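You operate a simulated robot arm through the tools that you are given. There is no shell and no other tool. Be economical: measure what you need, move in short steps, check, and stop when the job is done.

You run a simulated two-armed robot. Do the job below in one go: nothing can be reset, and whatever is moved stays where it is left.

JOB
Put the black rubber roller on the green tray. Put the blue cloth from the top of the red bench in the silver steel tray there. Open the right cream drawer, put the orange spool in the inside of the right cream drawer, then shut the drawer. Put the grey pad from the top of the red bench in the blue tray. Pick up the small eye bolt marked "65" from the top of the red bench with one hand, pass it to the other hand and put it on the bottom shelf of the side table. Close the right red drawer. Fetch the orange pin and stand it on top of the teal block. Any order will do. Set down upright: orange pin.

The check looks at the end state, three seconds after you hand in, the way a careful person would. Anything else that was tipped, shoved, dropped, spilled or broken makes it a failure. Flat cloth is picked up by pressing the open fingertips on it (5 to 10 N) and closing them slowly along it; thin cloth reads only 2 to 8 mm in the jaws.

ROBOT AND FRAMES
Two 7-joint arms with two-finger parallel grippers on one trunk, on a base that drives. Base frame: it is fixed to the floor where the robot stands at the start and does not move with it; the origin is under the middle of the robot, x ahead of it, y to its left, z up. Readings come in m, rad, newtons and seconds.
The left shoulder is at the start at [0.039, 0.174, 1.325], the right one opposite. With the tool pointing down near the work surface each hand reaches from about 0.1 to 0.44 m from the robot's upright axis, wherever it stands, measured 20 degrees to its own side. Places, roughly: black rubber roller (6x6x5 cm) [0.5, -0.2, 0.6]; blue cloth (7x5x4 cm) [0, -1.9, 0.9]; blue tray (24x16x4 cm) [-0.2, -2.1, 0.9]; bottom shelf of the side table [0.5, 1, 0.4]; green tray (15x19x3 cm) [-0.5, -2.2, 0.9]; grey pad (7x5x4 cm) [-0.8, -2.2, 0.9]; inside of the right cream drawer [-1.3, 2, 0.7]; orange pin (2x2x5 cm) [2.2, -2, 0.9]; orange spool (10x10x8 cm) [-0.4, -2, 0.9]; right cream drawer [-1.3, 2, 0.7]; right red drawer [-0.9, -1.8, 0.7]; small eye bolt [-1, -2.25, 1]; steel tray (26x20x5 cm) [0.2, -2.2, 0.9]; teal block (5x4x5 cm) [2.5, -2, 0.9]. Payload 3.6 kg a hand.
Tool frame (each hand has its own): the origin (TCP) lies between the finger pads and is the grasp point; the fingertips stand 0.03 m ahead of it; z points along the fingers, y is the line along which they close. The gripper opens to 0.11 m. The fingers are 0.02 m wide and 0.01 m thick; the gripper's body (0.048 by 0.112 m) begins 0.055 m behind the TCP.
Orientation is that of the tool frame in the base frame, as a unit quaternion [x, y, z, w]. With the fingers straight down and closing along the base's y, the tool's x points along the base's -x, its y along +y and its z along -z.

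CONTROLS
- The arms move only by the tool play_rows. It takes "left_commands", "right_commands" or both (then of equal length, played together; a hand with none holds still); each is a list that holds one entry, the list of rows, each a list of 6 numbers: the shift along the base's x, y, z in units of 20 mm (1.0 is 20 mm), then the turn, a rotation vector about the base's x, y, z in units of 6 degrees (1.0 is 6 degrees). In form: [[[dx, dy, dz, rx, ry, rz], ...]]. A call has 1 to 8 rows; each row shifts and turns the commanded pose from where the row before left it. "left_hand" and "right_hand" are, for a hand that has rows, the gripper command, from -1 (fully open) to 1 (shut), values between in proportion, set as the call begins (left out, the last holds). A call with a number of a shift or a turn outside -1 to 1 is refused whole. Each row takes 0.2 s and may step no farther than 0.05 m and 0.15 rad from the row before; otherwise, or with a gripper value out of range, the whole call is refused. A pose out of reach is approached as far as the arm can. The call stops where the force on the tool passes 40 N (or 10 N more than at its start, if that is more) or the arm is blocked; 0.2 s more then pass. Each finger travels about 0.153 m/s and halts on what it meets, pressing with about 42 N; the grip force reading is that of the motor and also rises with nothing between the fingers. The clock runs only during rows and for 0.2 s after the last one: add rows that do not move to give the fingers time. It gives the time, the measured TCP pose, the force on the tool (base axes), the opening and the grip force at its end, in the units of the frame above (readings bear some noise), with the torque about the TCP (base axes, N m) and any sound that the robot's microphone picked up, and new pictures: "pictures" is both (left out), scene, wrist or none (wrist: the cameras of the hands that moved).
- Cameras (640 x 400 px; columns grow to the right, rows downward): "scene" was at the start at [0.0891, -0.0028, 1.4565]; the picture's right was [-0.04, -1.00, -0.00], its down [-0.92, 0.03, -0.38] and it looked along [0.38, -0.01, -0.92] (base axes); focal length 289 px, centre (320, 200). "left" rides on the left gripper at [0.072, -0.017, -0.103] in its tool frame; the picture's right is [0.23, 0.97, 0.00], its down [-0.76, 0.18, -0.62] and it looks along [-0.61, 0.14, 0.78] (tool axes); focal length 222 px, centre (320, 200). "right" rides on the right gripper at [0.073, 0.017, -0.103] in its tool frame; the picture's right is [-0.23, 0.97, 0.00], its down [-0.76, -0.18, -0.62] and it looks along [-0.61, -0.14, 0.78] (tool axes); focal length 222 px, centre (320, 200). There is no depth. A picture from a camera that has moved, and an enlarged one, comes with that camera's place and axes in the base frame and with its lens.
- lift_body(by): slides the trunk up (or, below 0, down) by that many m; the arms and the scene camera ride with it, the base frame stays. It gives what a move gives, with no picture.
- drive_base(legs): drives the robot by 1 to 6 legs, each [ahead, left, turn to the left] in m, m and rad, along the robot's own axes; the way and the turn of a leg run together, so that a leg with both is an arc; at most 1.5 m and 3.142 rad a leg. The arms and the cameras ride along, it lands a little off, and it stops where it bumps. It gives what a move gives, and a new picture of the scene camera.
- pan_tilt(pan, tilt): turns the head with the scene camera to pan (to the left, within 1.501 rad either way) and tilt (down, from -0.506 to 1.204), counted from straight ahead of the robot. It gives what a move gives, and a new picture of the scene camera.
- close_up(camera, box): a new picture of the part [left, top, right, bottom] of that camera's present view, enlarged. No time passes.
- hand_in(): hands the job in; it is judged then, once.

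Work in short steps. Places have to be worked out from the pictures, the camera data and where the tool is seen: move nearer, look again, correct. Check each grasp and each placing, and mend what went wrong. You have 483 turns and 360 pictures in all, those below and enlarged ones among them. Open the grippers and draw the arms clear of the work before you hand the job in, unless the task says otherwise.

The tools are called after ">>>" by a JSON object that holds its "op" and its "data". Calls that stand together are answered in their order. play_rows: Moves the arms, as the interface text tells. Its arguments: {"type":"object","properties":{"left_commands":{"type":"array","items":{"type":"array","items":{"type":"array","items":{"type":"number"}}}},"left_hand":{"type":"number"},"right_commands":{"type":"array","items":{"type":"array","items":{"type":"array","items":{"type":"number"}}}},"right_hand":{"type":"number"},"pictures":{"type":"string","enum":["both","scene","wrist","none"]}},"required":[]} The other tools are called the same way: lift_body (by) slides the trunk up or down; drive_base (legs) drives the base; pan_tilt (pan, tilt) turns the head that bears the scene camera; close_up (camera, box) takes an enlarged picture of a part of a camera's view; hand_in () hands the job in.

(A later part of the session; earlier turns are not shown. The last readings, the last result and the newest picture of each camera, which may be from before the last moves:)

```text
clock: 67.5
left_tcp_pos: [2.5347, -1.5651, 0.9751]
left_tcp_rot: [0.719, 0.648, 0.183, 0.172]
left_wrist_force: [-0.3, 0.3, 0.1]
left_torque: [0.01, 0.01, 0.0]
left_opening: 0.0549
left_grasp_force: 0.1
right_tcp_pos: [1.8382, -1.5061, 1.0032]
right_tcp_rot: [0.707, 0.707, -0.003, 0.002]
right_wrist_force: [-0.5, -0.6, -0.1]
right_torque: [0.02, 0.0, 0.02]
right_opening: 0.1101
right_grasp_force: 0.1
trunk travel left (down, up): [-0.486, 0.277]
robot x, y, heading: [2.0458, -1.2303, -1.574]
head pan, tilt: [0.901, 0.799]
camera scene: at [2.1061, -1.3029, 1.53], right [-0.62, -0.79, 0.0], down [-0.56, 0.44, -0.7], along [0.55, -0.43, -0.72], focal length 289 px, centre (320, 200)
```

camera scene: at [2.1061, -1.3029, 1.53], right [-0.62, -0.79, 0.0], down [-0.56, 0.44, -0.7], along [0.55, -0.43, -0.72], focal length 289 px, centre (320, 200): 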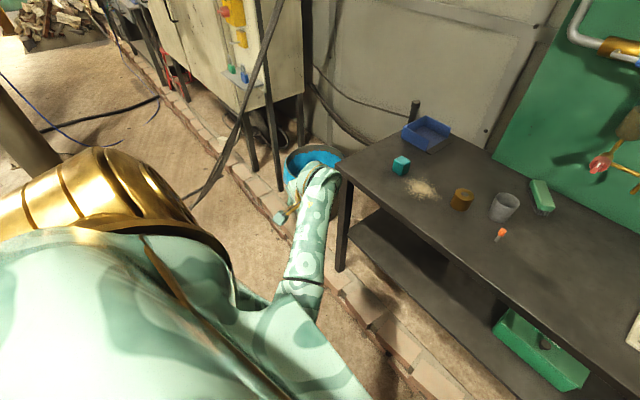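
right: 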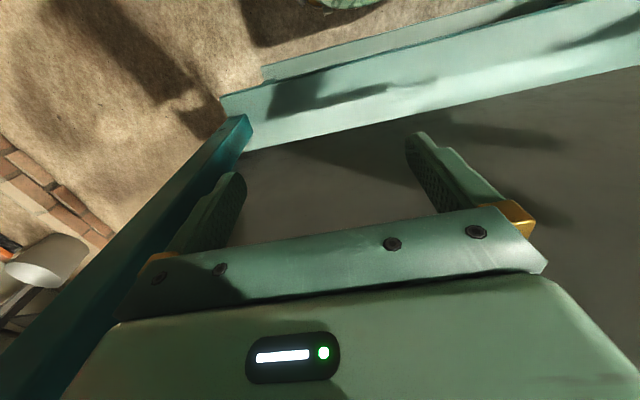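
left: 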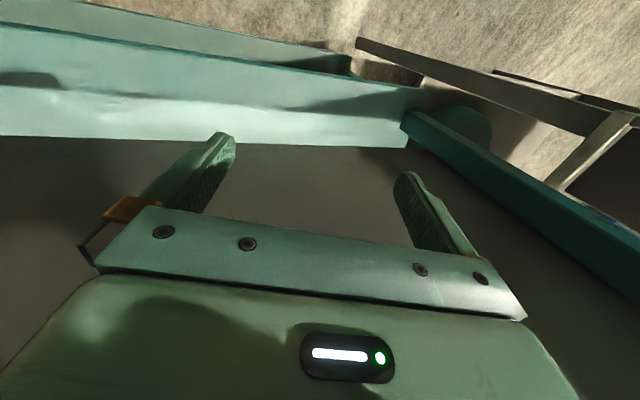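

Now the left arm tracks. I finish levelling the hand out here, then bring it inward and see.

>>> {"op": "play_rows", "data": {"left_commands": [[[0, 0, 0, -0.03, 0.81, 0.16], [0, 0, 0, -0.03, 0.81, 0.16], [0, 0, 0, -0.03, 0.81, 0.16], [0, 0, 0, -0.03, 0.81, 0.16], [0, 0, 0, -0.03, 0.81, 0.16], [0, 0, 0, -0.03, 0.81, 0.16]]], "pictures": "none"}}

>>> {"op": "play_rows", "data": {"left_commands": [[[-1, 0, 0, 0, 0, 0], [-1, 0, 0, 0, 0, 0], [-1, 0, 0, 0, 0, 0], [-1, -0.5, 0, 0, 0, 0], [-1, -0.5, 0, 0, 0, 0], [-1, -0.5, 0, 0, 0, 0]]], "pictures": "none"}}

```text
clock: 68.9
left_tcp_pos: [2.5337, -1.5667, 0.9755]
left_tcp_rot: [0.708, 0.706, -0.002, 0.0]
left_wrist_force: [0.1, 0.3, 0.4]
left_torque: [0.01, -0.02, 0.02]
left_opening: 0.0549
left_grasp_force: 0.0
right_tcp_pos: [1.8387, -1.507, 1.0023]
right_tcp_rot: [0.707, 0.707, -0.002, 0.002]
right_wrist_force: [-0.5, 0.0, -0.6]
right_torque: [-0.02, 0.0, 0.0]
right_opening: 0.1099
right_grasp_force: 0.1
trunk travel left (down, up): [-0.486, 0.277]
robot x, y, heading: [2.0447, -1.228, -1.572]
head pan, tilt: [0.901, 0.799]
```

```text
clock: 70.5
left_tcp_pos: [2.4303, -1.6428, 1.0252]
left_tcp_rot: [0.697, 0.713, -0.042, 0.055]
left_wrist_force: [0.0, 0.1, -0.5]
left_torque: [-0.03, 0.03, 0.0]
left_opening: 0.055
left_grasp_force: 0.1
right_tcp_pos: [1.8372, -1.5066, 1.0024]
right_tcp_rot: [0.707, 0.707, -0.003, 0.001]
right_wrist_force: [0.0, -0.8, 0.5]
right_torque: [-0.03, 0.0, 0.01]
right_opening: 0.11
right_grasp_force: 0.1
trunk travel left (down, up): [-0.486, 0.277]
robot x, y, heading: [2.0455, -1.2241, -1.568]
head pan, tilt: [0.901, 0.799]
stopped in row 6 (left hand): the arm was blocked; the commanded pose is now the measured one
```

Still blocked inward: the elbow is tucked under the torso. I try re-posturing: hand out and up, then forward, then inward.

>>> {"op": "play_rows", "data": {"left_commands": [[[1, 0, 1, 0.2, 0.3, 0], [1, 0, 1, 0.2, 0.3, 0], [1, 0, 1, 0, 0, 0], [1, 0, 1, 0, 0, 0], [1, 0, 1, 0, 0, 0], [1, 0, 1, 0, 0, 0], [1, 0, 1, 0, 0, 0], [1, 0, 1, 0, 0, 0]]], "pictures": "scene"}}

```text
clock: 72.3
left_tcp_pos: [2.585, -1.6437, 1.1826]
left_tcp_rot: [0.698, 0.714, -0.051, 0.014]
left_wrist_force: [0.2, -0.4, 0.4]
left_torque: [-0.03, -0.02, -0.01]
left_opening: 0.0548
left_grasp_force: 0.0
right_tcp_pos: [1.8382, -1.5076, 1.0034]
right_tcp_rot: [0.707, 0.707, -0.002, 0.001]
right_wrist_force: [0.5, -0.6, 0.5]
right_torque: [0.03, -0.06, 0.03]
right_opening: 0.1102
right_grasp_force: 0.1
trunk travel left (down, up): [-0.486, 0.277]
robot x, y, heading: [2.0475, -1.2278, -1.57]
head pan, tilt: [0.901, 0.799]
camera scene: at [2.1068, -1.3029, 1.53], right [-0.62, -0.78, 0.0], down [-0.56, 0.44, -0.7], along [0.55, -0.43, -0.72], focal length 289 px, centre (320, 200)
```

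scene: 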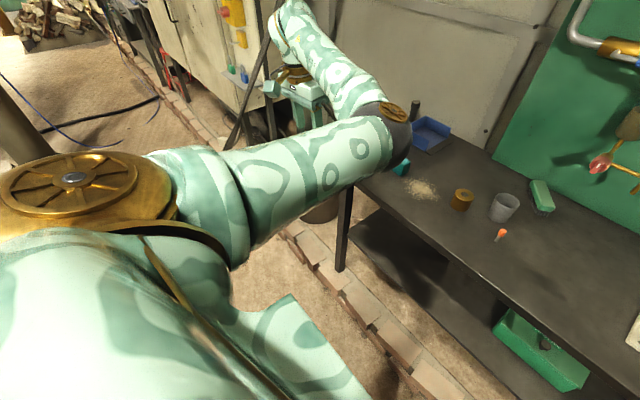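

The elbow is inward of the hand. I yaw the left hand clockwise to swing the elbow outward.

>>> {"op": "play_rows", "data": {"left_commands": [[[0, 0, 0, 0, 0, -1], [0, 0, 0, 0, 0, -1], [0, 0, 0, 0, 0, -1], [0, 0, 0, 0, 0, -1], [0, 0, 0, 0, 0, -1], [0, 0, 0, 0, 0, -1], [0, 0, 0, 0, 0, -1], [0, 0, 0, 0, 0, -1]]], "pictures": "none"}}

>>> {"op": "play_rows", "data": {"left_commands": [[[0, 0, 0, 0, 0, -1], [0, 0, 0, 0, 0, -1], [0, 0, 0, 0, 0, -1], [0, 0, 0, 0, 0, -1], [0, 0, 0, 0, 0, -1], [0, 0, 0, 0, 0, -1], [0, 0, 0, 0, 0, -1], [0, 0, 0, 0, 0, -1]]], "pictures": "scene"}}

```text
clock: 74.1
left_tcp_pos: [2.5846, -1.6438, 1.184]
left_tcp_rot: [0.929, 0.367, -0.051, -0.006]
left_wrist_force: [0.8, 0.3, 0.4]
left_torque: [0.01, 0.01, -0.01]
left_opening: 0.055
left_grasp_force: 0.1
right_tcp_pos: [1.8374, -1.5082, 1.003]
right_tcp_rot: [0.707, 0.707, -0.003, 0.002]
right_wrist_force: [0.4, 0.3, 0.0]
right_torque: [0.03, -0.01, 0.01]
right_opening: 0.1098
right_grasp_force: 0.1
trunk travel left (down, up): [-0.486, 0.277]
robot x, y, heading: [2.045, -1.2292, -1.566]
head pan, tilt: [0.901, 0.799]
```

```text
clock: 75.9
left_tcp_pos: [2.5857, -1.6434, 1.1839]
left_tcp_rot: [0.998, -0.041, -0.045, -0.027]
left_wrist_force: [-0.5, -0.5, 0.2]
left_torque: [-0.04, -0.03, 0.0]
left_opening: 0.0552
left_grasp_force: 0.1
right_tcp_pos: [1.8384, -1.5076, 1.0031]
right_tcp_rot: [0.707, 0.707, -0.002, 0.001]
right_wrist_force: [-0.3, 0.6, 0.3]
right_torque: [0.01, 0.0, 0.01]
right_opening: 0.1102
right_grasp_force: 0.0
trunk travel left (down, up): [-0.486, 0.277]
robot x, y, heading: [2.0466, -1.2293, -1.568]
head pan, tilt: [0.901, 0.799]
camera scene: at [2.1062, -1.3032, 1.53], right [-0.62, -0.78, 0.0], down [-0.56, 0.44, -0.7], along [0.55, -0.43, -0.72], focal length 289 px, centre (320, 200)
```

scene: 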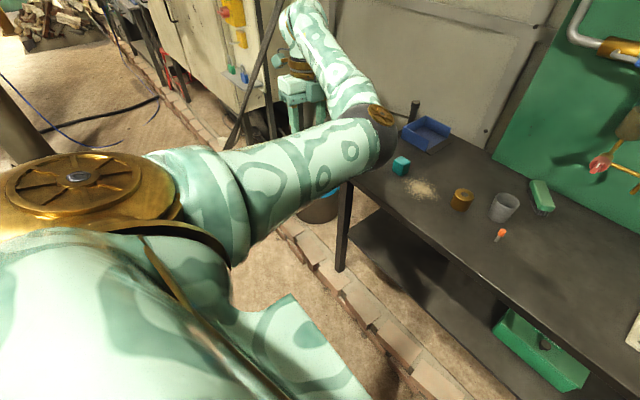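

Elbow swing is best done with the arm hanging nearly straight. I lower the left hand beside the robot in free space.

>>> {"op": "play_rows", "data": {"left_commands": [[[0, 1, -1, 0, 0, 0], [0, 1, -1, 0, 0, 0], [0, 1, -1, 0, 0, 0], [0, 1, -1, 0, 0, 0], [0, 1, -1, 0, 0, 0], [0, 1, -1, 0, 0, 0], [0, 1, -1, 0, 0, 0], [0, 1, -1, 0, 0, 0]]], "pictures": "none"}}

>>> {"op": "play_rows", "data": {"left_commands": [[[0, 1, -1, 0, 0, 0], [0, 1, -1, 0, 0, 0], [0, 1, -1, 0, 0, 0], [0, 1, -1, 0, 0, 0], [0, 1, -1, 0, 0, 0], [0, 1, -1, 0, 0, 0], [0, 0, -1, 0, 0, 0], [0, 0, -1, 0, 0, 0]]], "pictures": "scene"}}

```text
clock: 77.7
left_tcp_pos: [2.5867, -1.4818, 1.0245]
left_tcp_rot: [0.998, -0.041, -0.046, -0.027]
left_wrist_force: [-0.1, -0.7, 0.3]
left_torque: [-0.03, 0.01, -0.01]
left_opening: 0.0552
left_grasp_force: 0.0
right_tcp_pos: [1.8377, -1.5069, 1.003]
right_tcp_rot: [0.707, 0.707, -0.003, 0.001]
right_wrist_force: [-0.5, -0.2, -0.3]
right_torque: [0.01, 0.0, -0.02]
right_opening: 0.11
right_grasp_force: 0.0
trunk travel left (down, up): [-0.486, 0.277]
robot x, y, heading: [2.0446, -1.2273, -1.571]
head pan, tilt: [0.901, 0.799]
```

```text
clock: 79.5
left_tcp_pos: [2.5868, -1.3627, 0.8654]
left_tcp_rot: [0.998, -0.041, -0.045, -0.027]
left_wrist_force: [-0.3, 0.4, 0.4]
left_torque: [0.03, -0.01, 0.03]
left_opening: 0.0549
left_grasp_force: 0.1
right_tcp_pos: [1.8379, -1.5076, 1.0025]
right_tcp_rot: [0.707, 0.708, -0.003, 0.001]
right_wrist_force: [-0.4, -0.4, -0.4]
right_torque: [0.02, 0.02, -0.01]
right_opening: 0.1098
right_grasp_force: 0.0
trunk travel left (down, up): [-0.486, 0.277]
robot x, y, heading: [2.0456, -1.2237, -1.567]
head pan, tilt: [0.901, 0.799]
camera scene: at [2.1065, -1.3024, 1.5301], right [-0.62, -0.78, 0.0], down [-0.56, 0.44, -0.7], along [0.55, -0.43, -0.72], focal length 289 px, centre (320, 200)
```

scene: 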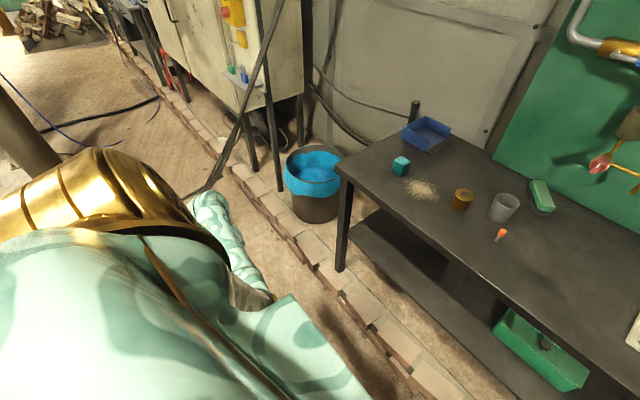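

It tracks well. I lower further toward a straight arm, then yaw positively.

>>> {"op": "play_rows", "data": {"left_commands": [[[-0.6, 0.3, -1, 0, 0, 0], [-0.6, 0.3, -1, 0, 0, 0], [-0.6, 0.3, -1, 0, 0, 0], [-0.6, 0.3, -1, 0, 0, 0], [-0.6, 0, -1, 0, 0, 0], [-0.6, 0, -1, 0, 0, 0], [-0.6, 0, -1, 0, 0, 0], [-0.6, 0, -1, 0, 0, 0]]], "pictures": "none"}}

>>> {"op": "play_rows", "data": {"left_commands": [[[0, 0, -1, 0, 0, 0], [0, 0, -1, 0, 0, 0], [0, 0, -1, 0, 0, 0], [0, 0, -1, 0, 0, 0], [0, 0, -1, 0, 0, 0]]], "pictures": "none"}}

```text
clock: 81.3
left_tcp_pos: [2.4904, -1.3374, 0.7024]
left_tcp_rot: [0.998, -0.041, -0.045, -0.027]
left_wrist_force: [-0.4, 0.1, -0.4]
left_torque: [0.0, -0.03, -0.02]
left_opening: 0.0549
left_grasp_force: 0.1
right_tcp_pos: [1.8367, -1.5081, 1.0029]
right_tcp_rot: [0.707, 0.707, -0.003, 0.001]
right_wrist_force: [-0.4, -0.6, 0.3]
right_torque: [0.0, -0.01, 0.03]
right_opening: 0.11
right_grasp_force: 0.1
trunk travel left (down, up): [-0.486, 0.277]
robot x, y, heading: [2.0487, -1.2254, -1.568]
head pan, tilt: [0.901, 0.799]
```

```text
clock: 82.5
left_tcp_pos: [2.4808, -1.3356, 0.6252]
left_tcp_rot: [0.998, -0.04, -0.044, -0.026]
left_wrist_force: [-0.7, -0.8, 0.5]
left_torque: [0.01, 0.0, 0.01]
left_opening: 0.0551
left_grasp_force: 0.1
left hand out of reach, approached as far as the arm can: row 4, 5
right_tcp_pos: [1.8372, -1.5066, 1.0035]
right_tcp_rot: [0.707, 0.707, -0.002, 0.001]
right_wrist_force: [-0.1, 0.2, 0.4]
right_torque: [0.0, 0.0, -0.02]
right_opening: 0.1102
right_grasp_force: 0.0
trunk travel left (down, up): [-0.486, 0.277]
robot x, y, heading: [2.0457, -1.2279, -1.575]
head pan, tilt: [0.901, 0.799]
```

The arm is straight now. I yaw positively in large turns.

>>> {"op": "play_rows", "data": {"left_commands": [[[0, 0, 0.3, 0, 0, 1], [0, 0, 0, 0, 0, 1], [0, 0, 0, 0, 0, 1], [0, 0, 0, 0, 0, 1], [0, 0, 0, 0, 0, 1], [0, 0, 0, 0, 0, 1], [0, 0, 0, 0, 0, 1], [0, 0, 0, 0, 0, 1]]], "pictures": "none"}}

>>> {"op": "play_rows", "data": {"left_commands": [[[0, 0, 0, 0, 0, 1], [0, 0, 0, 0, 0, 1], [0, 0, 0, 0, 0, 1], [0, 0, 0, 0, 0, 1], [0, 0, 0, 0, 0, 1], [0, 0, 0, 0, 0, 1], [0, 0, 0, 0, 0, 1], [0, 0, 0, 0, 0, 1]]], "pictures": "none"}}

>>> {"op": "play_rows", "data": {"left_commands": [[[0, 0, 0, 0, 0, 1], [0, 0, 0, 0, 0, 1], [0, 0, 0, 0, 0, 1], [0, 0, 0, 0, 0, 1], [0, 0, 0, 0, 0, 1], [0, 0, 0, 0, 0, 1], [0, 0, 0, 0, 0, 1], [0, 0, 0, 0, 0, 1]]], "pictures": "none"}}

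>>> {"op": "play_rows", "data": {"left_commands": [[[0, 0, 0, 0, 0, 1], [0, 0, 0, 0, 0, 1], [0, 0, 0, 0, 0, 1], [0, 0, 0, 0, 0, 1], [0, 0, 0, 0, 0, 1], [0, 0, 0, 0, 0, 1], [0, 0, 0, 0, 0, 1], [0, 0, 0, 0, 0, 1]]], "pictures": "none"}}

```text
clock: 84.3
left_tcp_pos: [2.4805, -1.3343, 0.6298]
left_tcp_rot: [0.928, 0.369, -0.052, -0.007]
left_wrist_force: [0.1, 0.6, 0.1]
left_torque: [0.02, -0.02, 0.01]
left_opening: 0.0549
left_grasp_force: 0.0
right_tcp_pos: [1.8374, -1.5077, 1.0029]
right_tcp_rot: [0.707, 0.707, -0.003, 0.001]
right_wrist_force: [-0.2, 0.8, 0.6]
right_torque: [-0.03, -0.02, 0.02]
right_opening: 0.1101
right_grasp_force: 0.0
trunk travel left (down, up): [-0.486, 0.277]
robot x, y, heading: [2.0461, -1.2256, -1.569]
head pan, tilt: [0.901, 0.799]
```

```text
clock: 86.1
left_tcp_pos: [2.4819, -1.334, 0.6295]
left_tcp_rot: [0.698, 0.714, -0.049, 0.014]
left_wrist_force: [0.5, -0.5, 0.5]
left_torque: [0.0, -0.02, 0.0]
left_opening: 0.0551
left_grasp_force: 0.1
right_tcp_pos: [1.8375, -1.507, 1.003]
right_tcp_rot: [0.707, 0.707, -0.002, 0.002]
right_wrist_force: [0.2, 0.3, 0.5]
right_torque: [0.04, -0.04, 0.0]
right_opening: 0.11
right_grasp_force: 0.0
trunk travel left (down, up): [-0.486, 0.277]
robot x, y, heading: [2.0431, -1.2298, -1.566]
head pan, tilt: [0.901, 0.799]
```

```text
clock: 87.9
left_tcp_pos: [2.4811, -1.3348, 0.6297]
left_tcp_rot: [0.346, 0.937, -0.04, 0.034]
left_wrist_force: [0.2, -0.1, 0.0]
left_torque: [0.01, 0.01, 0.0]
left_opening: 0.0551
left_grasp_force: 0.1
right_tcp_pos: [1.8378, -1.5081, 1.0017]
right_tcp_rot: [0.707, 0.707, -0.003, 0.002]
right_wrist_force: [0.2, 0.6, -1.1]
right_torque: [-0.02, 0.02, 0.01]
right_opening: 0.1099
right_grasp_force: 0.0
trunk travel left (down, up): [-0.486, 0.277]
robot x, y, heading: [2.0461, -1.2296, -1.572]
head pan, tilt: [0.901, 0.799]
```

```text
clock: 89.7
left_tcp_pos: [2.4812, -1.3341, 0.6303]
left_tcp_rot: [-0.063, 0.997, -0.02, 0.048]
left_wrist_force: [-0.5, -0.5, 0.2]
left_torque: [-0.02, 0.02, 0.02]
left_opening: 0.055
left_grasp_force: 0.2
right_tcp_pos: [1.8376, -1.5076, 1.0026]
right_tcp_rot: [0.707, 0.707, -0.002, 0.002]
right_wrist_force: [-0.2, 0.2, -0.5]
right_torque: [-0.01, 0.0, 0.01]
right_opening: 0.11
right_grasp_force: 0.1
trunk travel left (down, up): [-0.486, 0.277]
robot x, y, heading: [2.0483, -1.2266, -1.571]
head pan, tilt: [0.901, 0.799]
```

Still turning freely; I continue, then raise and look at the elbow.

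>>> {"op": "play_rows", "data": {"left_commands": [[[0, 0, 0, 0, 0, 1], [0, 0, 0, 0, 0, 1], [0, 0, 0, 0, 0, 1], [0, 0, 0, 0, 0, 1], [0, 0, 0, 0, 0, 1], [0, 0, 0, 0, 0, 1], [0, 0, 0, 0, 0, 1], [0, 0, 0, 0, 0, 1]]], "pictures": "none"}}

>>> {"op": "play_rows", "data": {"left_commands": [[[0, 0, 0, 0, 0, 1], [0, 0, 0, 0, 0, 1], [0, 0, 0, 0, 0, 1], [0, 0, 0, 0, 0, 1], [0, 0, 0, 0, 0, 1], [0, 0, 0, 0, 0, 1], [0, 0, 0, 0, 0, 1], [0, 0, 0, 0, 0, 1]]], "pictures": "none"}}

>>> {"op": "play_rows", "data": {"left_commands": [[[0, 0, 1, 0, 0, 0], [0, 0, 1, 0, 0, 0], [0, 0, 1, 0, 0, 0], [0, 0, 1, 0, 0, 0], [0, 0, 1, 0, 0, 0], [0, 0, 1, 0, 0, 0], [0, 0, 1, 0, 0, 0], [0, 0, 1, 0, 0, 0]]], "pictures": "none"}}

>>> {"op": "play_rows", "data": {"left_commands": [[[0, -1, 1, 0, 0, 0], [0, -1, 1, 0, 0, 0], [0, -1, 1, 0, 0, 0], [0, -1, 1, 0, 0, 0], [0, -1, 1, 0, 0, 0], [0, -1, 1, 0, 0, 0], [0, -1, 1, 0, 0, 0], [0, -1, 1, 0, 0, 0]]], "pictures": "scene"}}

```text
clock: 91.5
left_tcp_pos: [2.4803, -1.3344, 0.631]
left_tcp_rot: [-0.464, 0.884, -0.001, 0.051]
left_wrist_force: [0.1, -0.3, 0.6]
left_torque: [0.03, -0.03, 0.0]
left_opening: 0.0551
left_grasp_force: 0.0
right_tcp_pos: [1.837, -1.5084, 1.0014]
right_tcp_rot: [0.707, 0.707, -0.004, 0.001]
right_wrist_force: [0.6, 0.1, 0.0]
right_torque: [0.01, 0.0, 0.0]
right_opening: 0.11
right_grasp_force: 0.1
trunk travel left (down, up): [-0.486, 0.277]
robot x, y, heading: [2.0434, -1.2276, -1.569]
head pan, tilt: [0.901, 0.799]
```

```text
clock: 93.3
left_tcp_pos: [2.4806, -1.3342, 0.6306]
left_tcp_rot: [0.784, -0.619, -0.021, -0.048]
left_wrist_force: [-0.2, -1.1, -0.5]
left_torque: [-0.01, 0.01, 0.01]
left_opening: 0.0549
left_grasp_force: 0.0
right_tcp_pos: [1.8383, -1.5068, 1.0029]
right_tcp_rot: [0.707, 0.707, -0.002, 0.001]
right_wrist_force: [0.0, 0.0, 0.0]
right_torque: [0.03, 0.0, 0.04]
right_opening: 0.1101
right_grasp_force: 0.0
trunk travel left (down, up): [-0.486, 0.277]
robot x, y, heading: [2.0474, -1.2273, -1.562]
head pan, tilt: [0.901, 0.799]
```

```text
clock: 95.3
left_tcp_pos: [2.5111, -1.3327, 0.801]
left_tcp_rot: [0.79, -0.61, 0.0, -0.062]
left_wrist_force: [-0.5, 0.0, -0.4]
left_torque: [0.01, 0.01, -0.02]
left_opening: 0.0551
left_grasp_force: 0.0
right_tcp_pos: [1.8379, -1.5079, 1.0022]
right_tcp_rot: [0.708, 0.706, -0.003, 0.001]
right_wrist_force: [-0.1, 0.0, 0.2]
right_torque: [-0.02, 0.02, -0.01]
right_opening: 0.1101
right_grasp_force: 0.0
trunk travel left (down, up): [-0.486, 0.277]
robot x, y, heading: [2.0468, -1.2257, -1.566]
head pan, tilt: [0.901, 0.799]
stopped in row 8 (left hand): the arm was blocked; the commanded pose is now the measured one
```

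```text
clock: 97.1
left_tcp_pos: [2.5092, -1.4916, 0.9592]
left_tcp_rot: [0.789, -0.611, -0.003, -0.062]
left_wrist_force: [-0.3, -0.4, 0.5]
left_torque: [0.0, -0.01, 0.01]
left_opening: 0.055
left_grasp_force: 0.0
right_tcp_pos: [1.8364, -1.5075, 1.0028]
right_tcp_rot: [0.707, 0.707, -0.003, 0.001]
right_wrist_force: [0.4, 0.2, -0.4]
right_torque: [0.0, 0.02, 0.03]
right_opening: 0.1101
right_grasp_force: 0.1
trunk travel left (down, up): [-0.486, 0.277]
robot x, y, heading: [2.0438, -1.2276, -1.573]
head pan, tilt: [0.901, 0.799]
camera scene: at [2.1059, -1.3034, 1.53], right [-0.62, -0.78, 0.0], down [-0.56, 0.44, -0.7], along [0.55, -0.43, -0.72], focal length 289 px, centre (320, 200)
```

scene: 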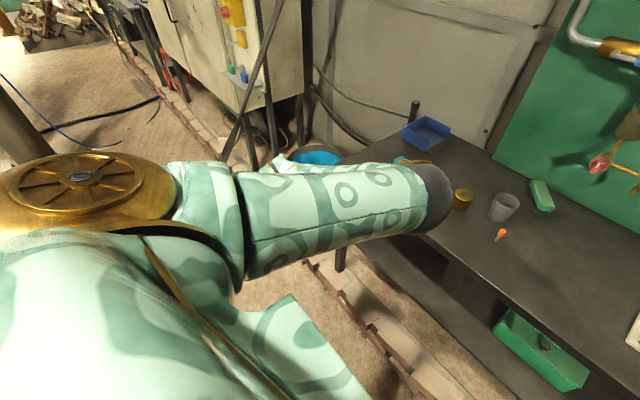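

Positive yaw moved the elbow the wrong way. I go back to the straight pose and yaw negatively.

>>> {"op": "play_rows", "data": {"left_commands": [[[0, 1, -1, 0, 0, -1], [0, 1, -1, 0, 0, -1], [0, 1, -1, 0, 0, -1], [0, 1, -1, 0, 0, -1], [0, 1, -1, 0, 0, -1], [0, 1, -1, 0, 0, -1], [0, 1, -1, 0, 0, -1], [0, 1, -1, 0, 0, -1]]], "pictures": "none"}}

>>> {"op": "play_rows", "data": {"left_commands": [[[0, 0, -1, 0, 0, -1], [0, 0, -1, 0, 0, -1], [0, 0, -1, 0, 0, -1], [0, 0, -1, 0, 0, -1], [0, 0, -1, 0, 0, -1], [0, 0, -1, 0, 0, -1], [0, 0, -1, 0, 0, -1], [0, 0, -1, 0, 0, -1]]], "pictures": "none"}}

>>> {"op": "play_rows", "data": {"left_commands": [[[0, 0, 0, 0, 0, -1], [0, 0, 0, 0, 0, -1], [0, 0, 0, 0, 0, -1], [0, 0, 0, 0, 0, -1], [0, 0, 0, 0, 0, -1], [0, 0, 0, 0, 0, -1], [0, 0, 0, 0, 0, -1], [0, 0, 0, 0, 0, -1]]], "pictures": "none"}}

>>> {"op": "play_rows", "data": {"left_commands": [[[0, 0, 0, 0, 0, -1], [0, 0, 0, 0, 0, -1], [0, 0, 0, 0, 0, -1], [0, 0, 0, 0, 0, -1], [0, 0, 0, 0, 0, -1], [0, 0, 0, 0, 0, -1], [0, 0, 0, 0, 0, -1], [0, 0, 0, 0, 0, -1]]], "pictures": "none"}}

>>> {"op": "play_rows", "data": {"left_commands": [[[0, 0, 0, 0, 0, -1], [0, 0, 0, 0, 0, -1], [0, 0, 0, 0, 0, -1], [0, 0, 0, 0, 0, -1], [0, 0, 0, 0, 0, -1], [0, 0, 0, 0, 0, -1], [0, 0, 0, 0, 0, -1], [0, 0, 0, 0, 0, -1]]], "pictures": "none"}}

>>> {"op": "play_rows", "data": {"left_commands": [[[0, 0, 0, 0, 0, -1], [0, 0, 0, 0, 0, -1], [0, 0, 0, 0, 0, -1], [0, 0, 0, 0, 0, -1], [0, 0, 0, 0, 0, -1], [0, 0, 0, 0, 0, -1], [0, 0, 0, 0, 0, -1], [0, 0, 0, 0, 0, -1]]], "pictures": "none"}}

>>> {"op": "play_rows", "data": {"left_commands": [[[0, 0, 0, 0, 0, -1], [0, 0, 0, 0, 0, -1], [0, 0, 0, 0, 0, -1], [0, 0, 0, 0, 0, -1], [0, 0, 0, 0, 0, -1], [0, 0, 0, 0, 0, -1], [0, 0, 0, 0, 0, -1], [0, 0, 0, 0, 0, -1]]], "pictures": "none"}}

>>> {"op": "play_rows", "data": {"left_commands": [[[0, 0, 0, 0, 0, -1], [0, 0, 0, 0, 0, -1], [0, 0, 0, 0, 0, -1], [0, 0, 0, 0, 0, -1], [0, 0, 0, 0, 0, -1], [0, 0, 0, 0, 0, -1], [0, 0, 0, 0, 0, -1], [0, 0, 0, 0, 0, -1]]], "pictures": "none"}}

```text
clock: 98.9
left_tcp_pos: [2.5065, -1.3304, 0.7991]
left_tcp_rot: [-0.471, 0.88, -0.023, 0.056]
left_wrist_force: [0.3, 0.0, -0.3]
left_torque: [-0.01, -0.02, -0.02]
left_opening: 0.055
left_grasp_force: 0.1
right_tcp_pos: [1.837, -1.5083, 1.0019]
right_tcp_rot: [0.707, 0.707, -0.003, 0.002]
right_wrist_force: [0.5, -0.1, -0.1]
right_torque: [0.0, 0.0, -0.02]
right_opening: 0.1101
right_grasp_force: 0.1
trunk travel left (down, up): [-0.486, 0.277]
robot x, y, heading: [2.0472, -1.2297, -1.573]
head pan, tilt: [0.901, 0.799]
```

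```text
clock: 100.7
left_tcp_pos: [2.5072, -1.3327, 0.6397]
left_tcp_rot: [-0.073, 0.995, -0.044, 0.042]
left_wrist_force: [0.1, -0.5, -0.5]
left_torque: [-0.01, 0.0, 0.0]
left_opening: 0.0552
left_grasp_force: 0.1
right_tcp_pos: [1.8372, -1.5078, 1.0024]
right_tcp_rot: [0.707, 0.707, -0.003, 0.001]
right_wrist_force: [0.2, -0.4, -0.2]
right_torque: [-0.04, 0.03, -0.03]
right_opening: 0.11
right_grasp_force: 0.0
trunk travel left (down, up): [-0.486, 0.277]
robot x, y, heading: [2.044, -1.2293, -1.568]
head pan, tilt: [0.901, 0.799]
```

```text
clock: 102.5
left_tcp_pos: [2.5092, -1.3301, 0.6406]
left_tcp_rot: [0.338, 0.939, -0.058, 0.021]
left_wrist_force: [-0.1, -0.8, 0.5]
left_torque: [0.0, 0.0, -0.01]
left_opening: 0.0548
left_grasp_force: 0.2
right_tcp_pos: [1.8381, -1.5082, 1.0026]
right_tcp_rot: [0.707, 0.707, -0.003, 0.001]
right_wrist_force: [-0.6, 0.9, -0.3]
right_torque: [0.01, -0.01, 0.03]
right_opening: 0.1099
right_grasp_force: 0.1
trunk travel left (down, up): [-0.486, 0.277]
robot x, y, heading: [2.0432, -1.2252, -1.573]
head pan, tilt: [0.901, 0.799]
```

```text
clock: 104.3
left_tcp_pos: [2.509, -1.3319, 0.6403]
left_tcp_rot: [0.69, 0.721, -0.06, -0.005]
left_wrist_force: [0.6, -0.6, 0.0]
left_torque: [0.02, 0.01, 0.01]
left_opening: 0.055
left_grasp_force: 0.1
right_tcp_pos: [1.8379, -1.5078, 1.0024]
right_tcp_rot: [0.707, 0.707, -0.002, 0.001]
right_wrist_force: [0.2, 0.6, 0.8]
right_torque: [0.04, -0.03, 0.01]
right_opening: 0.1098
right_grasp_force: 0.1
trunk travel left (down, up): [-0.486, 0.277]
robot x, y, heading: [2.0452, -1.2304, -1.567]
head pan, tilt: [0.901, 0.799]
```

```text
clock: 106.1
left_tcp_pos: [2.5084, -1.3305, 0.6407]
left_tcp_rot: [0.924, 0.378, -0.054, -0.029]
left_wrist_force: [-0.1, 0.0, 0.0]
left_torque: [0.02, -0.02, 0.01]
left_opening: 0.0551
left_grasp_force: 0.0
right_tcp_pos: [1.8369, -1.507, 1.0015]
right_tcp_rot: [0.707, 0.707, -0.001, 0.001]
right_wrist_force: [0.3, -0.7, 0.8]
right_torque: [0.0, 0.01, 0.01]
right_opening: 0.11
right_grasp_force: 0.1
trunk travel left (down, up): [-0.486, 0.277]
robot x, y, heading: [2.0462, -1.228, -1.569]
head pan, tilt: [0.901, 0.799]
```

```text
clock: 107.9
left_tcp_pos: [2.5083, -1.3313, 0.6407]
left_tcp_rot: [0.998, -0.031, -0.038, -0.049]
left_wrist_force: [-0.1, 0.3, -0.3]
left_torque: [0.01, 0.0, 0.03]
left_opening: 0.055
left_grasp_force: 0.0
right_tcp_pos: [1.8374, -1.5071, 1.0019]
right_tcp_rot: [0.707, 0.707, -0.002, 0.001]
right_wrist_force: [0.4, 0.3, 1.2]
right_torque: [-0.03, -0.01, 0.02]
right_opening: 0.1098
right_grasp_force: 0.1
trunk travel left (down, up): [-0.486, 0.277]
robot x, y, heading: [2.0417, -1.2274, -1.565]
head pan, tilt: [0.901, 0.799]
```

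```text
clock: 109.7
left_tcp_pos: [2.5081, -1.3326, 0.6409]
left_tcp_rot: [0.899, -0.434, -0.015, -0.06]
left_wrist_force: [-0.6, 0.6, 0.3]
left_torque: [0.04, -0.03, -0.03]
left_opening: 0.055
left_grasp_force: 0.0
right_tcp_pos: [1.8382, -1.5083, 1.0023]
right_tcp_rot: [0.708, 0.706, -0.002, 0.001]
right_wrist_force: [-0.4, 0.1, -1.0]
right_torque: [0.02, -0.03, 0.02]
right_opening: 0.1099
right_grasp_force: 0.1
trunk travel left (down, up): [-0.486, 0.277]
robot x, y, heading: [2.0453, -1.2224, -1.571]
head pan, tilt: [0.901, 0.799]
```

```text
clock: 111.5
left_tcp_pos: [2.509, -1.3308, 0.6406]
left_tcp_rot: [-0.644, 0.762, -0.01, 0.06]
left_wrist_force: [0.1, -0.1, -0.1]
left_torque: [0.02, 0.0, 0.0]
left_opening: 0.0551
left_grasp_force: 0.0
right_tcp_pos: [1.8385, -1.5091, 1.0037]
right_tcp_rot: [0.707, 0.707, -0.003, 0.001]
right_wrist_force: [-0.3, 0.8, -0.6]
right_torque: [0.02, 0.02, 0.02]
right_opening: 0.1099
right_grasp_force: 0.1
trunk travel left (down, up): [-0.486, 0.277]
robot x, y, heading: [2.0514, -1.2271, -1.567]
head pan, tilt: [0.901, 0.799]
```

Yaw at about -190°. I raise the hand and look at where the elbow goes.

>>> {"op": "play_rows", "data": {"left_commands": [[[0, -0.3, 1, 0, 0, 0], [0, -0.3, 1, 0, 0, 0], [0, -0.3, 1, 0, 0, 0], [0, -0.3, 1, 0, 0, 0], [0, -0.3, 1, 0, 0, 0], [0, -0.3, 1, 0, 0, 0], [0, -0.3, 1, 0, 0, 0], [0, -0.3, 1, 0, 0, 0]]], "pictures": "none"}}

>>> {"op": "play_rows", "data": {"left_commands": [[[0, -1, 1, 0, 0, 0], [0, -1, 1, 0, 0, 0], [0, -1, 1, 0, 0, 0], [0, -1, 1, 0, 0, 0], [0, -1, 1, 0, 0, 0], [0, -1, 1, 0, 0, 0], [0, -1, 1, 0, 0, 0], [0, -1, 1, 0, 0, 0]]], "pictures": "scene"}}

```text
clock: 113.3
left_tcp_pos: [2.5075, -1.3782, 0.8016]
left_tcp_rot: [-0.645, 0.762, -0.01, 0.06]
left_wrist_force: [-0.9, 0.4, -0.7]
left_torque: [-0.03, 0.0, 0.04]
left_opening: 0.0548
left_grasp_force: 0.0
right_tcp_pos: [1.8367, -1.5069, 1.0014]
right_tcp_rot: [0.707, 0.707, -0.002, 0.001]
right_wrist_force: [-0.4, 0.7, 0.3]
right_torque: [0.02, -0.01, -0.01]
right_opening: 0.11
right_grasp_force: 0.2
trunk travel left (down, up): [-0.486, 0.277]
robot x, y, heading: [2.0452, -1.2263, -1.566]
head pan, tilt: [0.901, 0.799]
```

```text
clock: 115.1
left_tcp_pos: [2.5078, -1.5403, 0.9611]
left_tcp_rot: [-0.644, 0.762, -0.01, 0.061]
left_wrist_force: [0.4, -1.0, -0.1]
left_torque: [0.0, 0.02, 0.03]
left_opening: 0.0547
left_grasp_force: 0.0
right_tcp_pos: [1.8364, -1.5071, 1.0008]
right_tcp_rot: [0.707, 0.707, -0.002, 0.001]
right_wrist_force: [0.3, 0.6, 0.3]
right_torque: [0.01, -0.03, 0.03]
right_opening: 0.11
right_grasp_force: 0.0
trunk travel left (down, up): [-0.486, 0.277]
robot x, y, heading: [2.048, -1.2275, -1.568]
head pan, tilt: [0.901, 0.799]
camera scene: at [2.1061, -1.3034, 1.53], right [-0.62, -0.78, 0.0], down [-0.56, 0.44, -0.7], along [0.55, -0.43, -0.72], focal length 289 px, centre (320, 200)
```

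scene: 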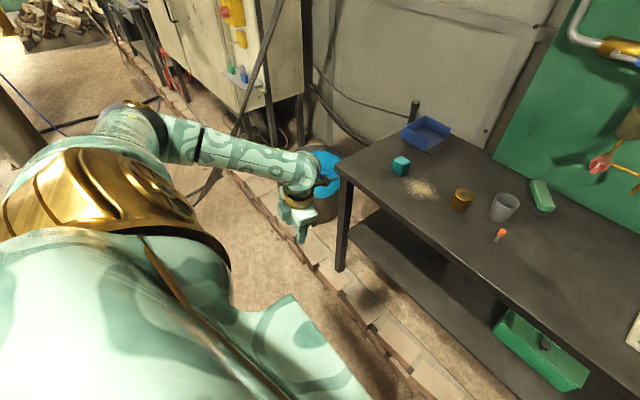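

The elbow is now outward. I yaw the hand back to normal in this bent pose.

>>> {"op": "play_rows", "data": {"left_commands": [[[0, 0, 0, 0, 0, 1], [0, 0, 0, 0, 0, 1], [0, 0, 0, 0, 0, 1], [0, 0, 0, 0, 0, 1], [0, 0, 0, 0, 0, 1], [0, 0, 0, 0, 0, 1], [0, 0, 0, 0, 0, 1], [0, 0, 0, 0, 0, 1]]], "pictures": "none"}}

>>> {"op": "play_rows", "data": {"left_commands": [[[0, 0, 0, 0, 0, 1], [0, 0, 0, 0, 0, 1], [0, 0, 0, 0, 0, 1], [0, 0, 0, 0, 0, 1], [0, 0, 0, 0, 0, 1], [0, 0, 0, 0, 0, 1], [0, 0, 0, 0, 0, 1], [0, 0, 0, 0, 0, 1]]], "pictures": "none"}}

>>> {"op": "play_rows", "data": {"left_commands": [[[0, 0, 0, 0, 0, 1], [0, 0, 0, 0, 0, 1], [0, 0, 0, 0, 0, 1], [0, 0, 0, 0, 0, 1], [0, 0, 0, 0, 0, 1], [0, 0, 0, 0, 0, 1], [0, 0, 0, 0, 0, 1], [0, 0, 0, 0, 0, 1]]], "pictures": "none"}}

>>> {"op": "play_rows", "data": {"left_commands": [[[0, 0, 0, 0, 0, 1], [0, 0, 0, 0, 0, 1], [0, 0, 0, 0, 0, 1], [0, 0, 0, 0, 0, 1], [0, 0, 0, 0, 0, 1], [0, 0, 0, 0, 0, 1], [0, 0, 0, 0, 0, 1], [0, 0, 0, 0, 0, 0.7]]], "pictures": "scene"}}

```text
clock: 116.9
left_tcp_pos: [2.5084, -1.5399, 0.9608]
left_tcp_rot: [0.899, -0.433, -0.016, -0.059]
left_wrist_force: [-0.1, -0.1, 0.6]
left_torque: [0.0, 0.03, 0.01]
left_opening: 0.0551
left_grasp_force: 0.1
right_tcp_pos: [1.8385, -1.5081, 1.0029]
right_tcp_rot: [0.707, 0.707, -0.003, 0.001]
right_wrist_force: [0.3, 0.1, -0.1]
right_torque: [-0.01, 0.02, -0.03]
right_opening: 0.1101
right_grasp_force: 0.0
trunk travel left (down, up): [-0.486, 0.277]
robot x, y, heading: [2.0448, -1.2217, -1.568]
head pan, tilt: [0.901, 0.799]
```

```text
clock: 118.7
left_tcp_pos: [2.5079, -1.5394, 0.9606]
left_tcp_rot: [0.998, -0.03, -0.038, -0.048]
left_wrist_force: [-0.8, 0.3, 1.3]
left_torque: [-0.02, 0.0, 0.0]
left_opening: 0.0553
left_grasp_force: 0.0
right_tcp_pos: [1.8361, -1.5083, 1.0049]
right_tcp_rot: [0.707, 0.707, -0.003, 0.001]
right_wrist_force: [0.5, 0.2, 0.4]
right_torque: [0.0, -0.01, 0.03]
right_opening: 0.1101
right_grasp_force: 0.2
trunk travel left (down, up): [-0.486, 0.277]
robot x, y, heading: [2.0441, -1.2261, -1.567]
head pan, tilt: [0.901, 0.799]
```

```text
clock: 120.5
left_tcp_pos: [2.5085, -1.5403, 0.9593]
left_tcp_rot: [0.923, 0.379, -0.054, -0.028]
left_wrist_force: [-0.4, 0.6, 0.5]
left_torque: [0.01, 0.03, 0.0]
left_opening: 0.055
left_grasp_force: 0.0
right_tcp_pos: [1.8383, -1.508, 1.0014]
right_tcp_rot: [0.707, 0.707, -0.002, 0.0]
right_wrist_force: [0.1, -0.4, 0.4]
right_torque: [0.01, 0.02, -0.02]
right_opening: 0.1098
right_grasp_force: 0.1
trunk travel left (down, up): [-0.486, 0.277]
robot x, y, heading: [2.0465, -1.2288, -1.571]
head pan, tilt: [0.901, 0.799]
```

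```text
clock: 122.3
left_tcp_pos: [2.5078, -1.5388, 0.9601]
left_tcp_rot: [0.701, 0.711, -0.06, -0.005]
left_wrist_force: [0.4, -1.0, -0.3]
left_torque: [0.01, -0.01, 0.0]
left_opening: 0.0547
left_grasp_force: 0.0
right_tcp_pos: [1.8382, -1.5082, 1.0024]
right_tcp_rot: [0.707, 0.707, -0.003, 0.001]
right_wrist_force: [0.5, 0.4, -0.6]
right_torque: [0.01, 0.0, 0.01]
right_opening: 0.1099
right_grasp_force: 0.0
trunk travel left (down, up): [-0.486, 0.277]
robot x, y, heading: [2.0458, -1.2274, -1.564]
head pan, tilt: [0.901, 0.799]
camera scene: at [2.1063, -1.3029, 1.53], right [-0.62, -0.78, 0.0], down [-0.56, 0.44, -0.7], along [0.55, -0.43, -0.72], focal length 289 px, centre (320, 200)
```

scene: 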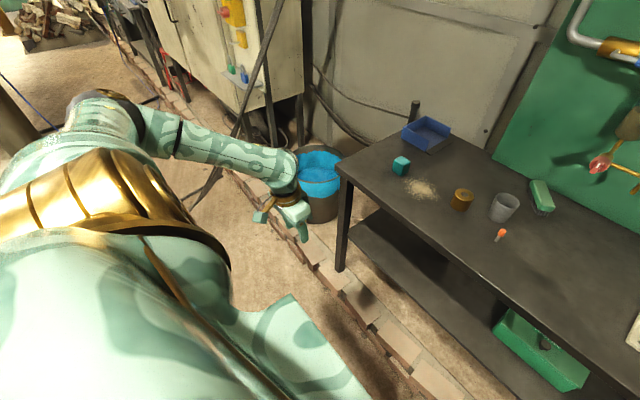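

Posture fixed. I level the tool and bring it to a neutral position mirrored to the right hand.

>>> {"op": "play_rows", "data": {"left_commands": [[[-1, 0, 0.3, 0.38, -0.44, -0.07], [-1, 0, 0.3, 0.38, -0.44, -0.07], [-1, 0, 0.3, 0, 0, 0], [-1, 0, 0.3, 0, 0, 0], [-1, 0, 0.3, 0, 0, 0], [-1, 0, 0.3, 0, 0, 0], [-1, 0, 0.3, 0, 0, 0], [-1, 0, 0, 0, 0, 0]]], "pictures": "none"}}

>>> {"op": "play_rows", "data": {"left_commands": [[[-1, 0, 0, 0, 0, 0], [-1, 0, 0, 0, 0, 0], [-1, 0, 0, 0, 0, 0], [-1, 0, 0, 0, 0, 0], [-1, 0, 0, 0, 0, 0], [-0.5, 0, 0, 0, 0, 0]]], "pictures": "scene"}}

```text
clock: 124.1
left_tcp_pos: [2.347, -1.5408, 1.0024]
left_tcp_rot: [0.708, 0.706, 0.0, -0.001]
left_wrist_force: [0.5, 0.4, -0.6]
left_torque: [0.02, 0.0, -0.02]
left_opening: 0.0548
left_grasp_force: 0.0
right_tcp_pos: [1.8374, -1.5076, 1.0025]
right_tcp_rot: [0.708, 0.707, -0.003, 0.001]
right_wrist_force: [-0.3, 0.4, 0.4]
right_torque: [-0.02, -0.01, -0.02]
right_opening: 0.1101
right_grasp_force: 0.0
trunk travel left (down, up): [-0.486, 0.277]
robot x, y, heading: [2.0469, -1.2275, -1.573]
head pan, tilt: [0.901, 0.799]
```

```text
clock: 125.5
left_tcp_pos: [2.2376, -1.5384, 1.0036]
left_tcp_rot: [0.708, 0.706, 0.0, -0.002]
left_wrist_force: [-0.9, 0.0, -0.1]
left_torque: [0.02, 0.03, 0.0]
left_opening: 0.0546
left_grasp_force: 0.0
right_tcp_pos: [1.8375, -1.5079, 1.0019]
right_tcp_rot: [0.707, 0.707, -0.002, 0.002]
right_wrist_force: [1.1, 0.5, 0.7]
right_torque: [0.04, -0.05, 0.0]
right_opening: 0.1098
right_grasp_force: 0.0
trunk travel left (down, up): [-0.486, 0.277]
robot x, y, heading: [2.0403, -1.227, -1.568]
head pan, tilt: [0.901, 0.799]
camera scene: at [2.106, -1.3031, 1.53], right [-0.62, -0.78, 0.0], down [-0.56, 0.44, -0.7], along [0.55, -0.43, -0.72], focal length 289 px, centre (320, 200)
```

scene: 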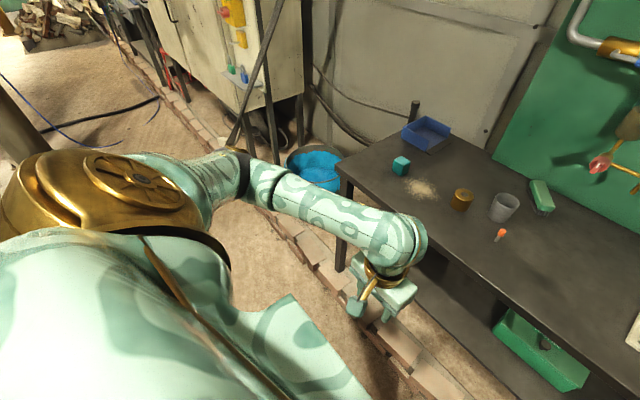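

Both arms are healthy. I drive forward to the curb again.

>>> {"op": "drive_base", "data": {"legs": [[0.34, 0, 0]]}}

>>> {"op": "play_rows", "data": {"left_commands": [[[-0.9, -1, 0, 0, 0, 0], [-0.9, -1, 0, 0, 0, 0], [-0.9, -1, 0, 0, 0, 0], [0, -1, 0, 0, 0, 0], [0, -1, 0, 0, 0, 0]]], "pictures": "both"}}

```text
clock: 127.7
left_tcp_pos: [2.2403, -1.8788, 1.0016]
left_tcp_rot: [0.708, 0.706, -0.001, -0.001]
left_wrist_force: [-0.7, -0.5, 0.6]
left_torque: [0.02, 0.03, 0.0]
left_opening: 0.0552
left_grasp_force: 0.0
right_tcp_pos: [1.8393, -1.8475, 1.0023]
right_tcp_rot: [0.707, 0.708, -0.003, 0.001]
right_wrist_force: [-0.2, 0.4, 0.5]
right_torque: [-0.01, -0.02, 0.0]
right_opening: 0.1098
right_grasp_force: 0.1
trunk travel left (down, up): [-0.486, 0.277]
robot x, y, heading: [2.0455, -1.5664, -1.571]
head pan, tilt: [0.901, 0.799]
camera scene: at [2.107, -1.6431, 1.53], right [-0.62, -0.79, 0.0], down [-0.56, 0.44, -0.7], along [0.55, -0.43, -0.72], focal length 289 px, centre (320, 200)
```

scene: 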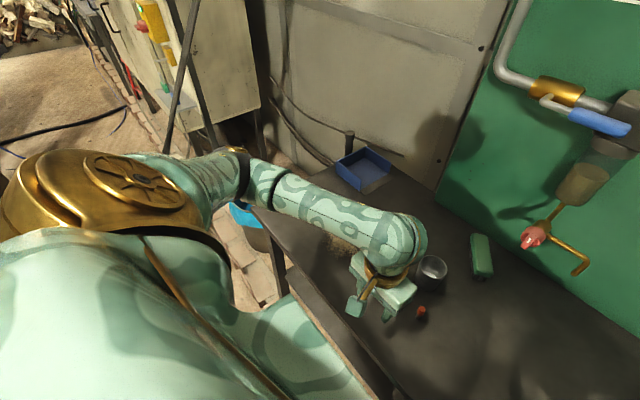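

```text
clock: 128.9
left_tcp_pos: [2.1839, -1.9778, 1.0036]
left_tcp_rot: [0.708, 0.706, 0.001, -0.001]
left_wrist_force: [-0.7, -0.1, -0.5]
left_torque: [0.0, 0.01, 0.01]
left_opening: 0.055
left_grasp_force: 0.0
right_tcp_pos: [1.8384, -1.8478, 1.0027]
right_tcp_rot: [0.707, 0.707, -0.002, 0.002]
right_wrist_force: [0.6, -0.3, 0.0]
right_torque: [-0.01, 0.05, 0.02]
right_opening: 0.1099
right_grasp_force: 0.1
trunk travel left (down, up): [-0.486, 0.277]
robot x, y, heading: [2.0469, -1.5676, -1.566]
head pan, tilt: [0.901, 0.799]
camera scene: at [2.1065, -1.6428, 1.53], right [-0.62, -0.79, 0.0], down [-0.56, 0.44, -0.7], along [0.55, -0.43, -0.72], focal length 289 px, centre (320, 200)
camera left: at [2.1681, -1.9062, 1.1066], right [0.97, 0.23, 0.0], down [0.18, -0.76, 0.62], along [0.14, -0.61, -0.78], focal length 222 px, centre (320, 200)
```

scene: 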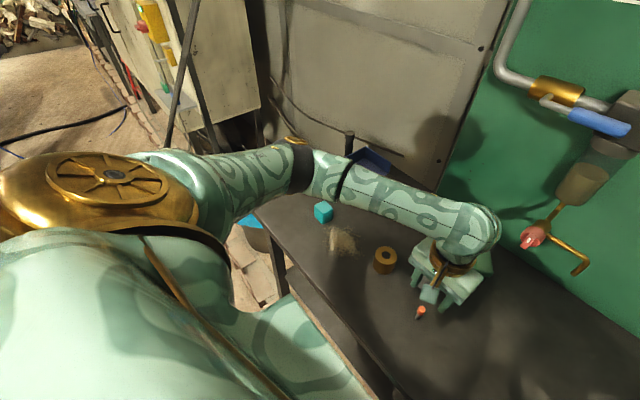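
left: 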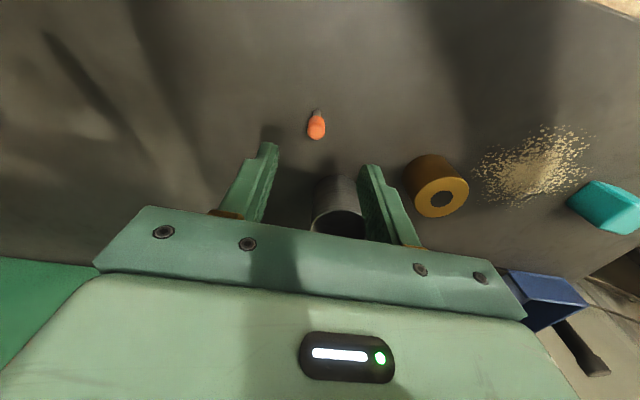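

Wrist and scene views agree: pin at (2.182,-1.985). I descend over it.

>>> {"op": "play_rows", "data": {"left_commands": [[[0, -0.2, -1, 0, 0, 0], [0, -0.2, -1, 0, 0, 0], [0, 0, -1, 0, 0, 0], [0, 0, -1, 0, 0, 0]]], "left_hand": 0.2, "pictures": "wrist"}}

```text
clock: 129.9
left_tcp_pos: [2.1849, -1.9864, 0.9205]
left_tcp_rot: [0.709, 0.706, 0.0, 0.0]
left_wrist_force: [0.1, 0.7, 0.6]
left_torque: [0.02, -0.03, 0.01]
left_opening: 0.044
left_grasp_force: 0.0
right_tcp_pos: [1.8382, -1.8473, 1.0033]
right_tcp_rot: [0.707, 0.707, -0.003, 0.001]
right_wrist_force: [-0.5, 0.9, -0.4]
right_torque: [-0.02, -0.02, 0.01]
right_opening: 0.1098
right_grasp_force: 0.1
trunk travel left (down, up): [-0.486, 0.277]
robot x, y, heading: [2.0467, -1.5665, -1.567]
head pan, tilt: [0.901, 0.799]
camera left: at [2.1686, -1.9142, 1.0243], right [0.97, 0.22, 0.0], down [0.18, -0.76, 0.62], along [0.14, -0.61, -0.78], focal length 222 px, centre (320, 200)
```

left: 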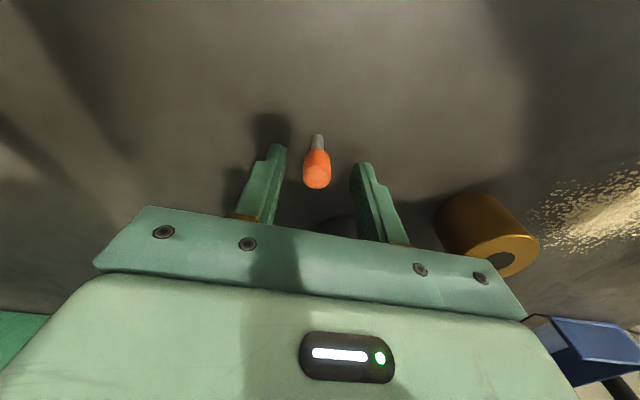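

Aligned. Descend the last 28 mm and close slowly.

>>> {"op": "play_rows", "data": {"left_commands": [[[0, -0.2, -0.7, 0, 0, 0], [0, 0, -0.7, 0, 0, 0]]], "pictures": "none"}}

>>> {"op": "play_rows", "data": {"left_commands": [[[0, 0, 0, 0, 0, 0], [0, 0, 0, 0, 0, 0]]], "left_hand": 1, "pictures": "wrist"}}

```text
clock: 130.3
left_tcp_pos: [2.1856, -1.9863, 0.9111]
left_tcp_rot: [0.708, 0.706, -0.001, -0.003]
left_wrist_force: [1.2, 15.3, 17.7]
left_torque: [0.32, -0.51, 0.38]
left_opening: 0.0447
left_grasp_force: 1.2
right_tcp_pos: [1.8394, -1.8459, 1.0023]
right_tcp_rot: [0.706, 0.708, -0.003, 0.002]
right_wrist_force: [0.3, 0.8, -0.5]
right_torque: [0.01, 0.01, 0.01]
right_opening: 0.1101
right_grasp_force: 0.1
trunk travel left (down, up): [-0.486, 0.277]
robot x, y, heading: [2.0423, -1.5653, -1.57]
head pan, tilt: [0.901, 0.799]
stopped in row 2 (left hand): the force on the tool passed its limit at 56 N (the readings are from after the stop); the commanded pose is now the measured one
```

```text
clock: 130.9
left_tcp_pos: [2.1869, -1.9901, 0.91]
left_tcp_rot: [0.708, 0.707, -0.002, -0.001]
left_wrist_force: [5.1, 3.4, 16.2]
left_torque: [0.22, -0.25, -0.03]
left_opening: 0.0
left_grasp_force: 37.6
right_tcp_pos: [1.8398, -1.8468, 1.003]
right_tcp_rot: [0.706, 0.708, -0.003, 0.002]
right_wrist_force: [-0.4, 1.1, -0.2]
right_torque: [0.01, 0.01, 0.0]
right_opening: 0.1102
right_grasp_force: 0.0
trunk travel left (down, up): [-0.486, 0.277]
robot x, y, heading: [2.0458, -1.5661, -1.573]
head pan, tilt: [0.901, 0.799]
camera left: at [2.1701, -1.9178, 1.0133], right [0.97, 0.23, 0.0], down [0.18, -0.76, 0.62], along [0.14, -0.61, -0.78], focal length 222 px, centre (320, 200)
```

left: 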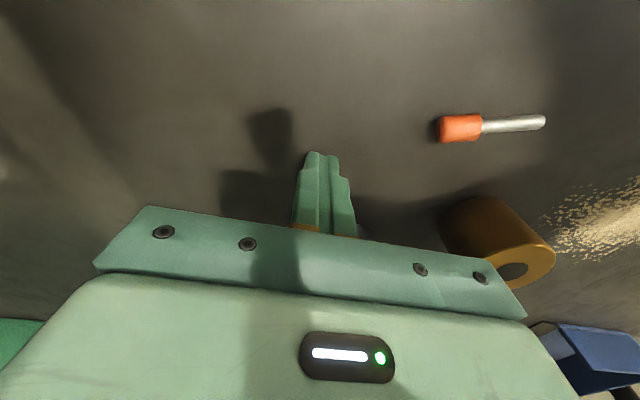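

Contact came early: the bench seems at z≈0.88, and the pin has fallen over. I raise the hand and look.

>>> {"op": "play_rows", "data": {"left_commands": [[[0, 0, 1, 0, 0, 0], [0, 0, 1, 0, 0, 0], [0, 0.5, 1, 0, 0, 0], [0, 0.5, 1, 0, 0, 0], [0, 0, 0.5, 0, 0, 0]]], "left_hand": 0, "pictures": "both"}}

```text
clock: 132.2
left_tcp_pos: [2.1862, -1.9706, 0.9992]
left_tcp_rot: [0.708, 0.707, -0.001, -0.002]
left_wrist_force: [0.2, 0.4, 0.2]
left_torque: [0.01, -0.03, 0.02]
left_opening: 0.055
left_grasp_force: 0.1
right_tcp_pos: [1.8385, -1.8468, 1.0027]
right_tcp_rot: [0.707, 0.708, -0.003, 0.001]
right_wrist_force: [-0.1, 0.1, -0.3]
right_torque: [-0.01, 0.02, 0.01]
right_opening: 0.1101
right_grasp_force: 0.0
trunk travel left (down, up): [-0.486, 0.277]
robot x, y, heading: [2.0468, -1.5665, -1.566]
head pan, tilt: [0.901, 0.799]
camera scene: at [2.107, -1.6425, 1.53], right [-0.62, -0.79, 0.0], down [-0.56, 0.44, -0.7], along [0.55, -0.43, -0.72], focal length 289 px, centre (320, 200)
camera left: at [2.1695, -1.898, 1.1036], right [0.97, 0.23, 0.0], down [0.18, -0.76, 0.62], along [0.14, -0.61, -0.78], focal length 222 px, centre (320, 200)
```

scene: 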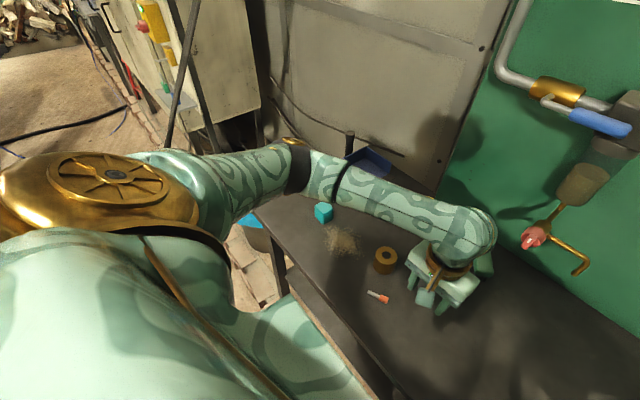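
left: 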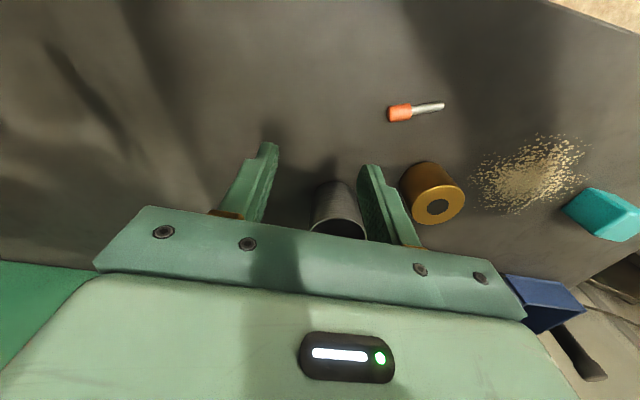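

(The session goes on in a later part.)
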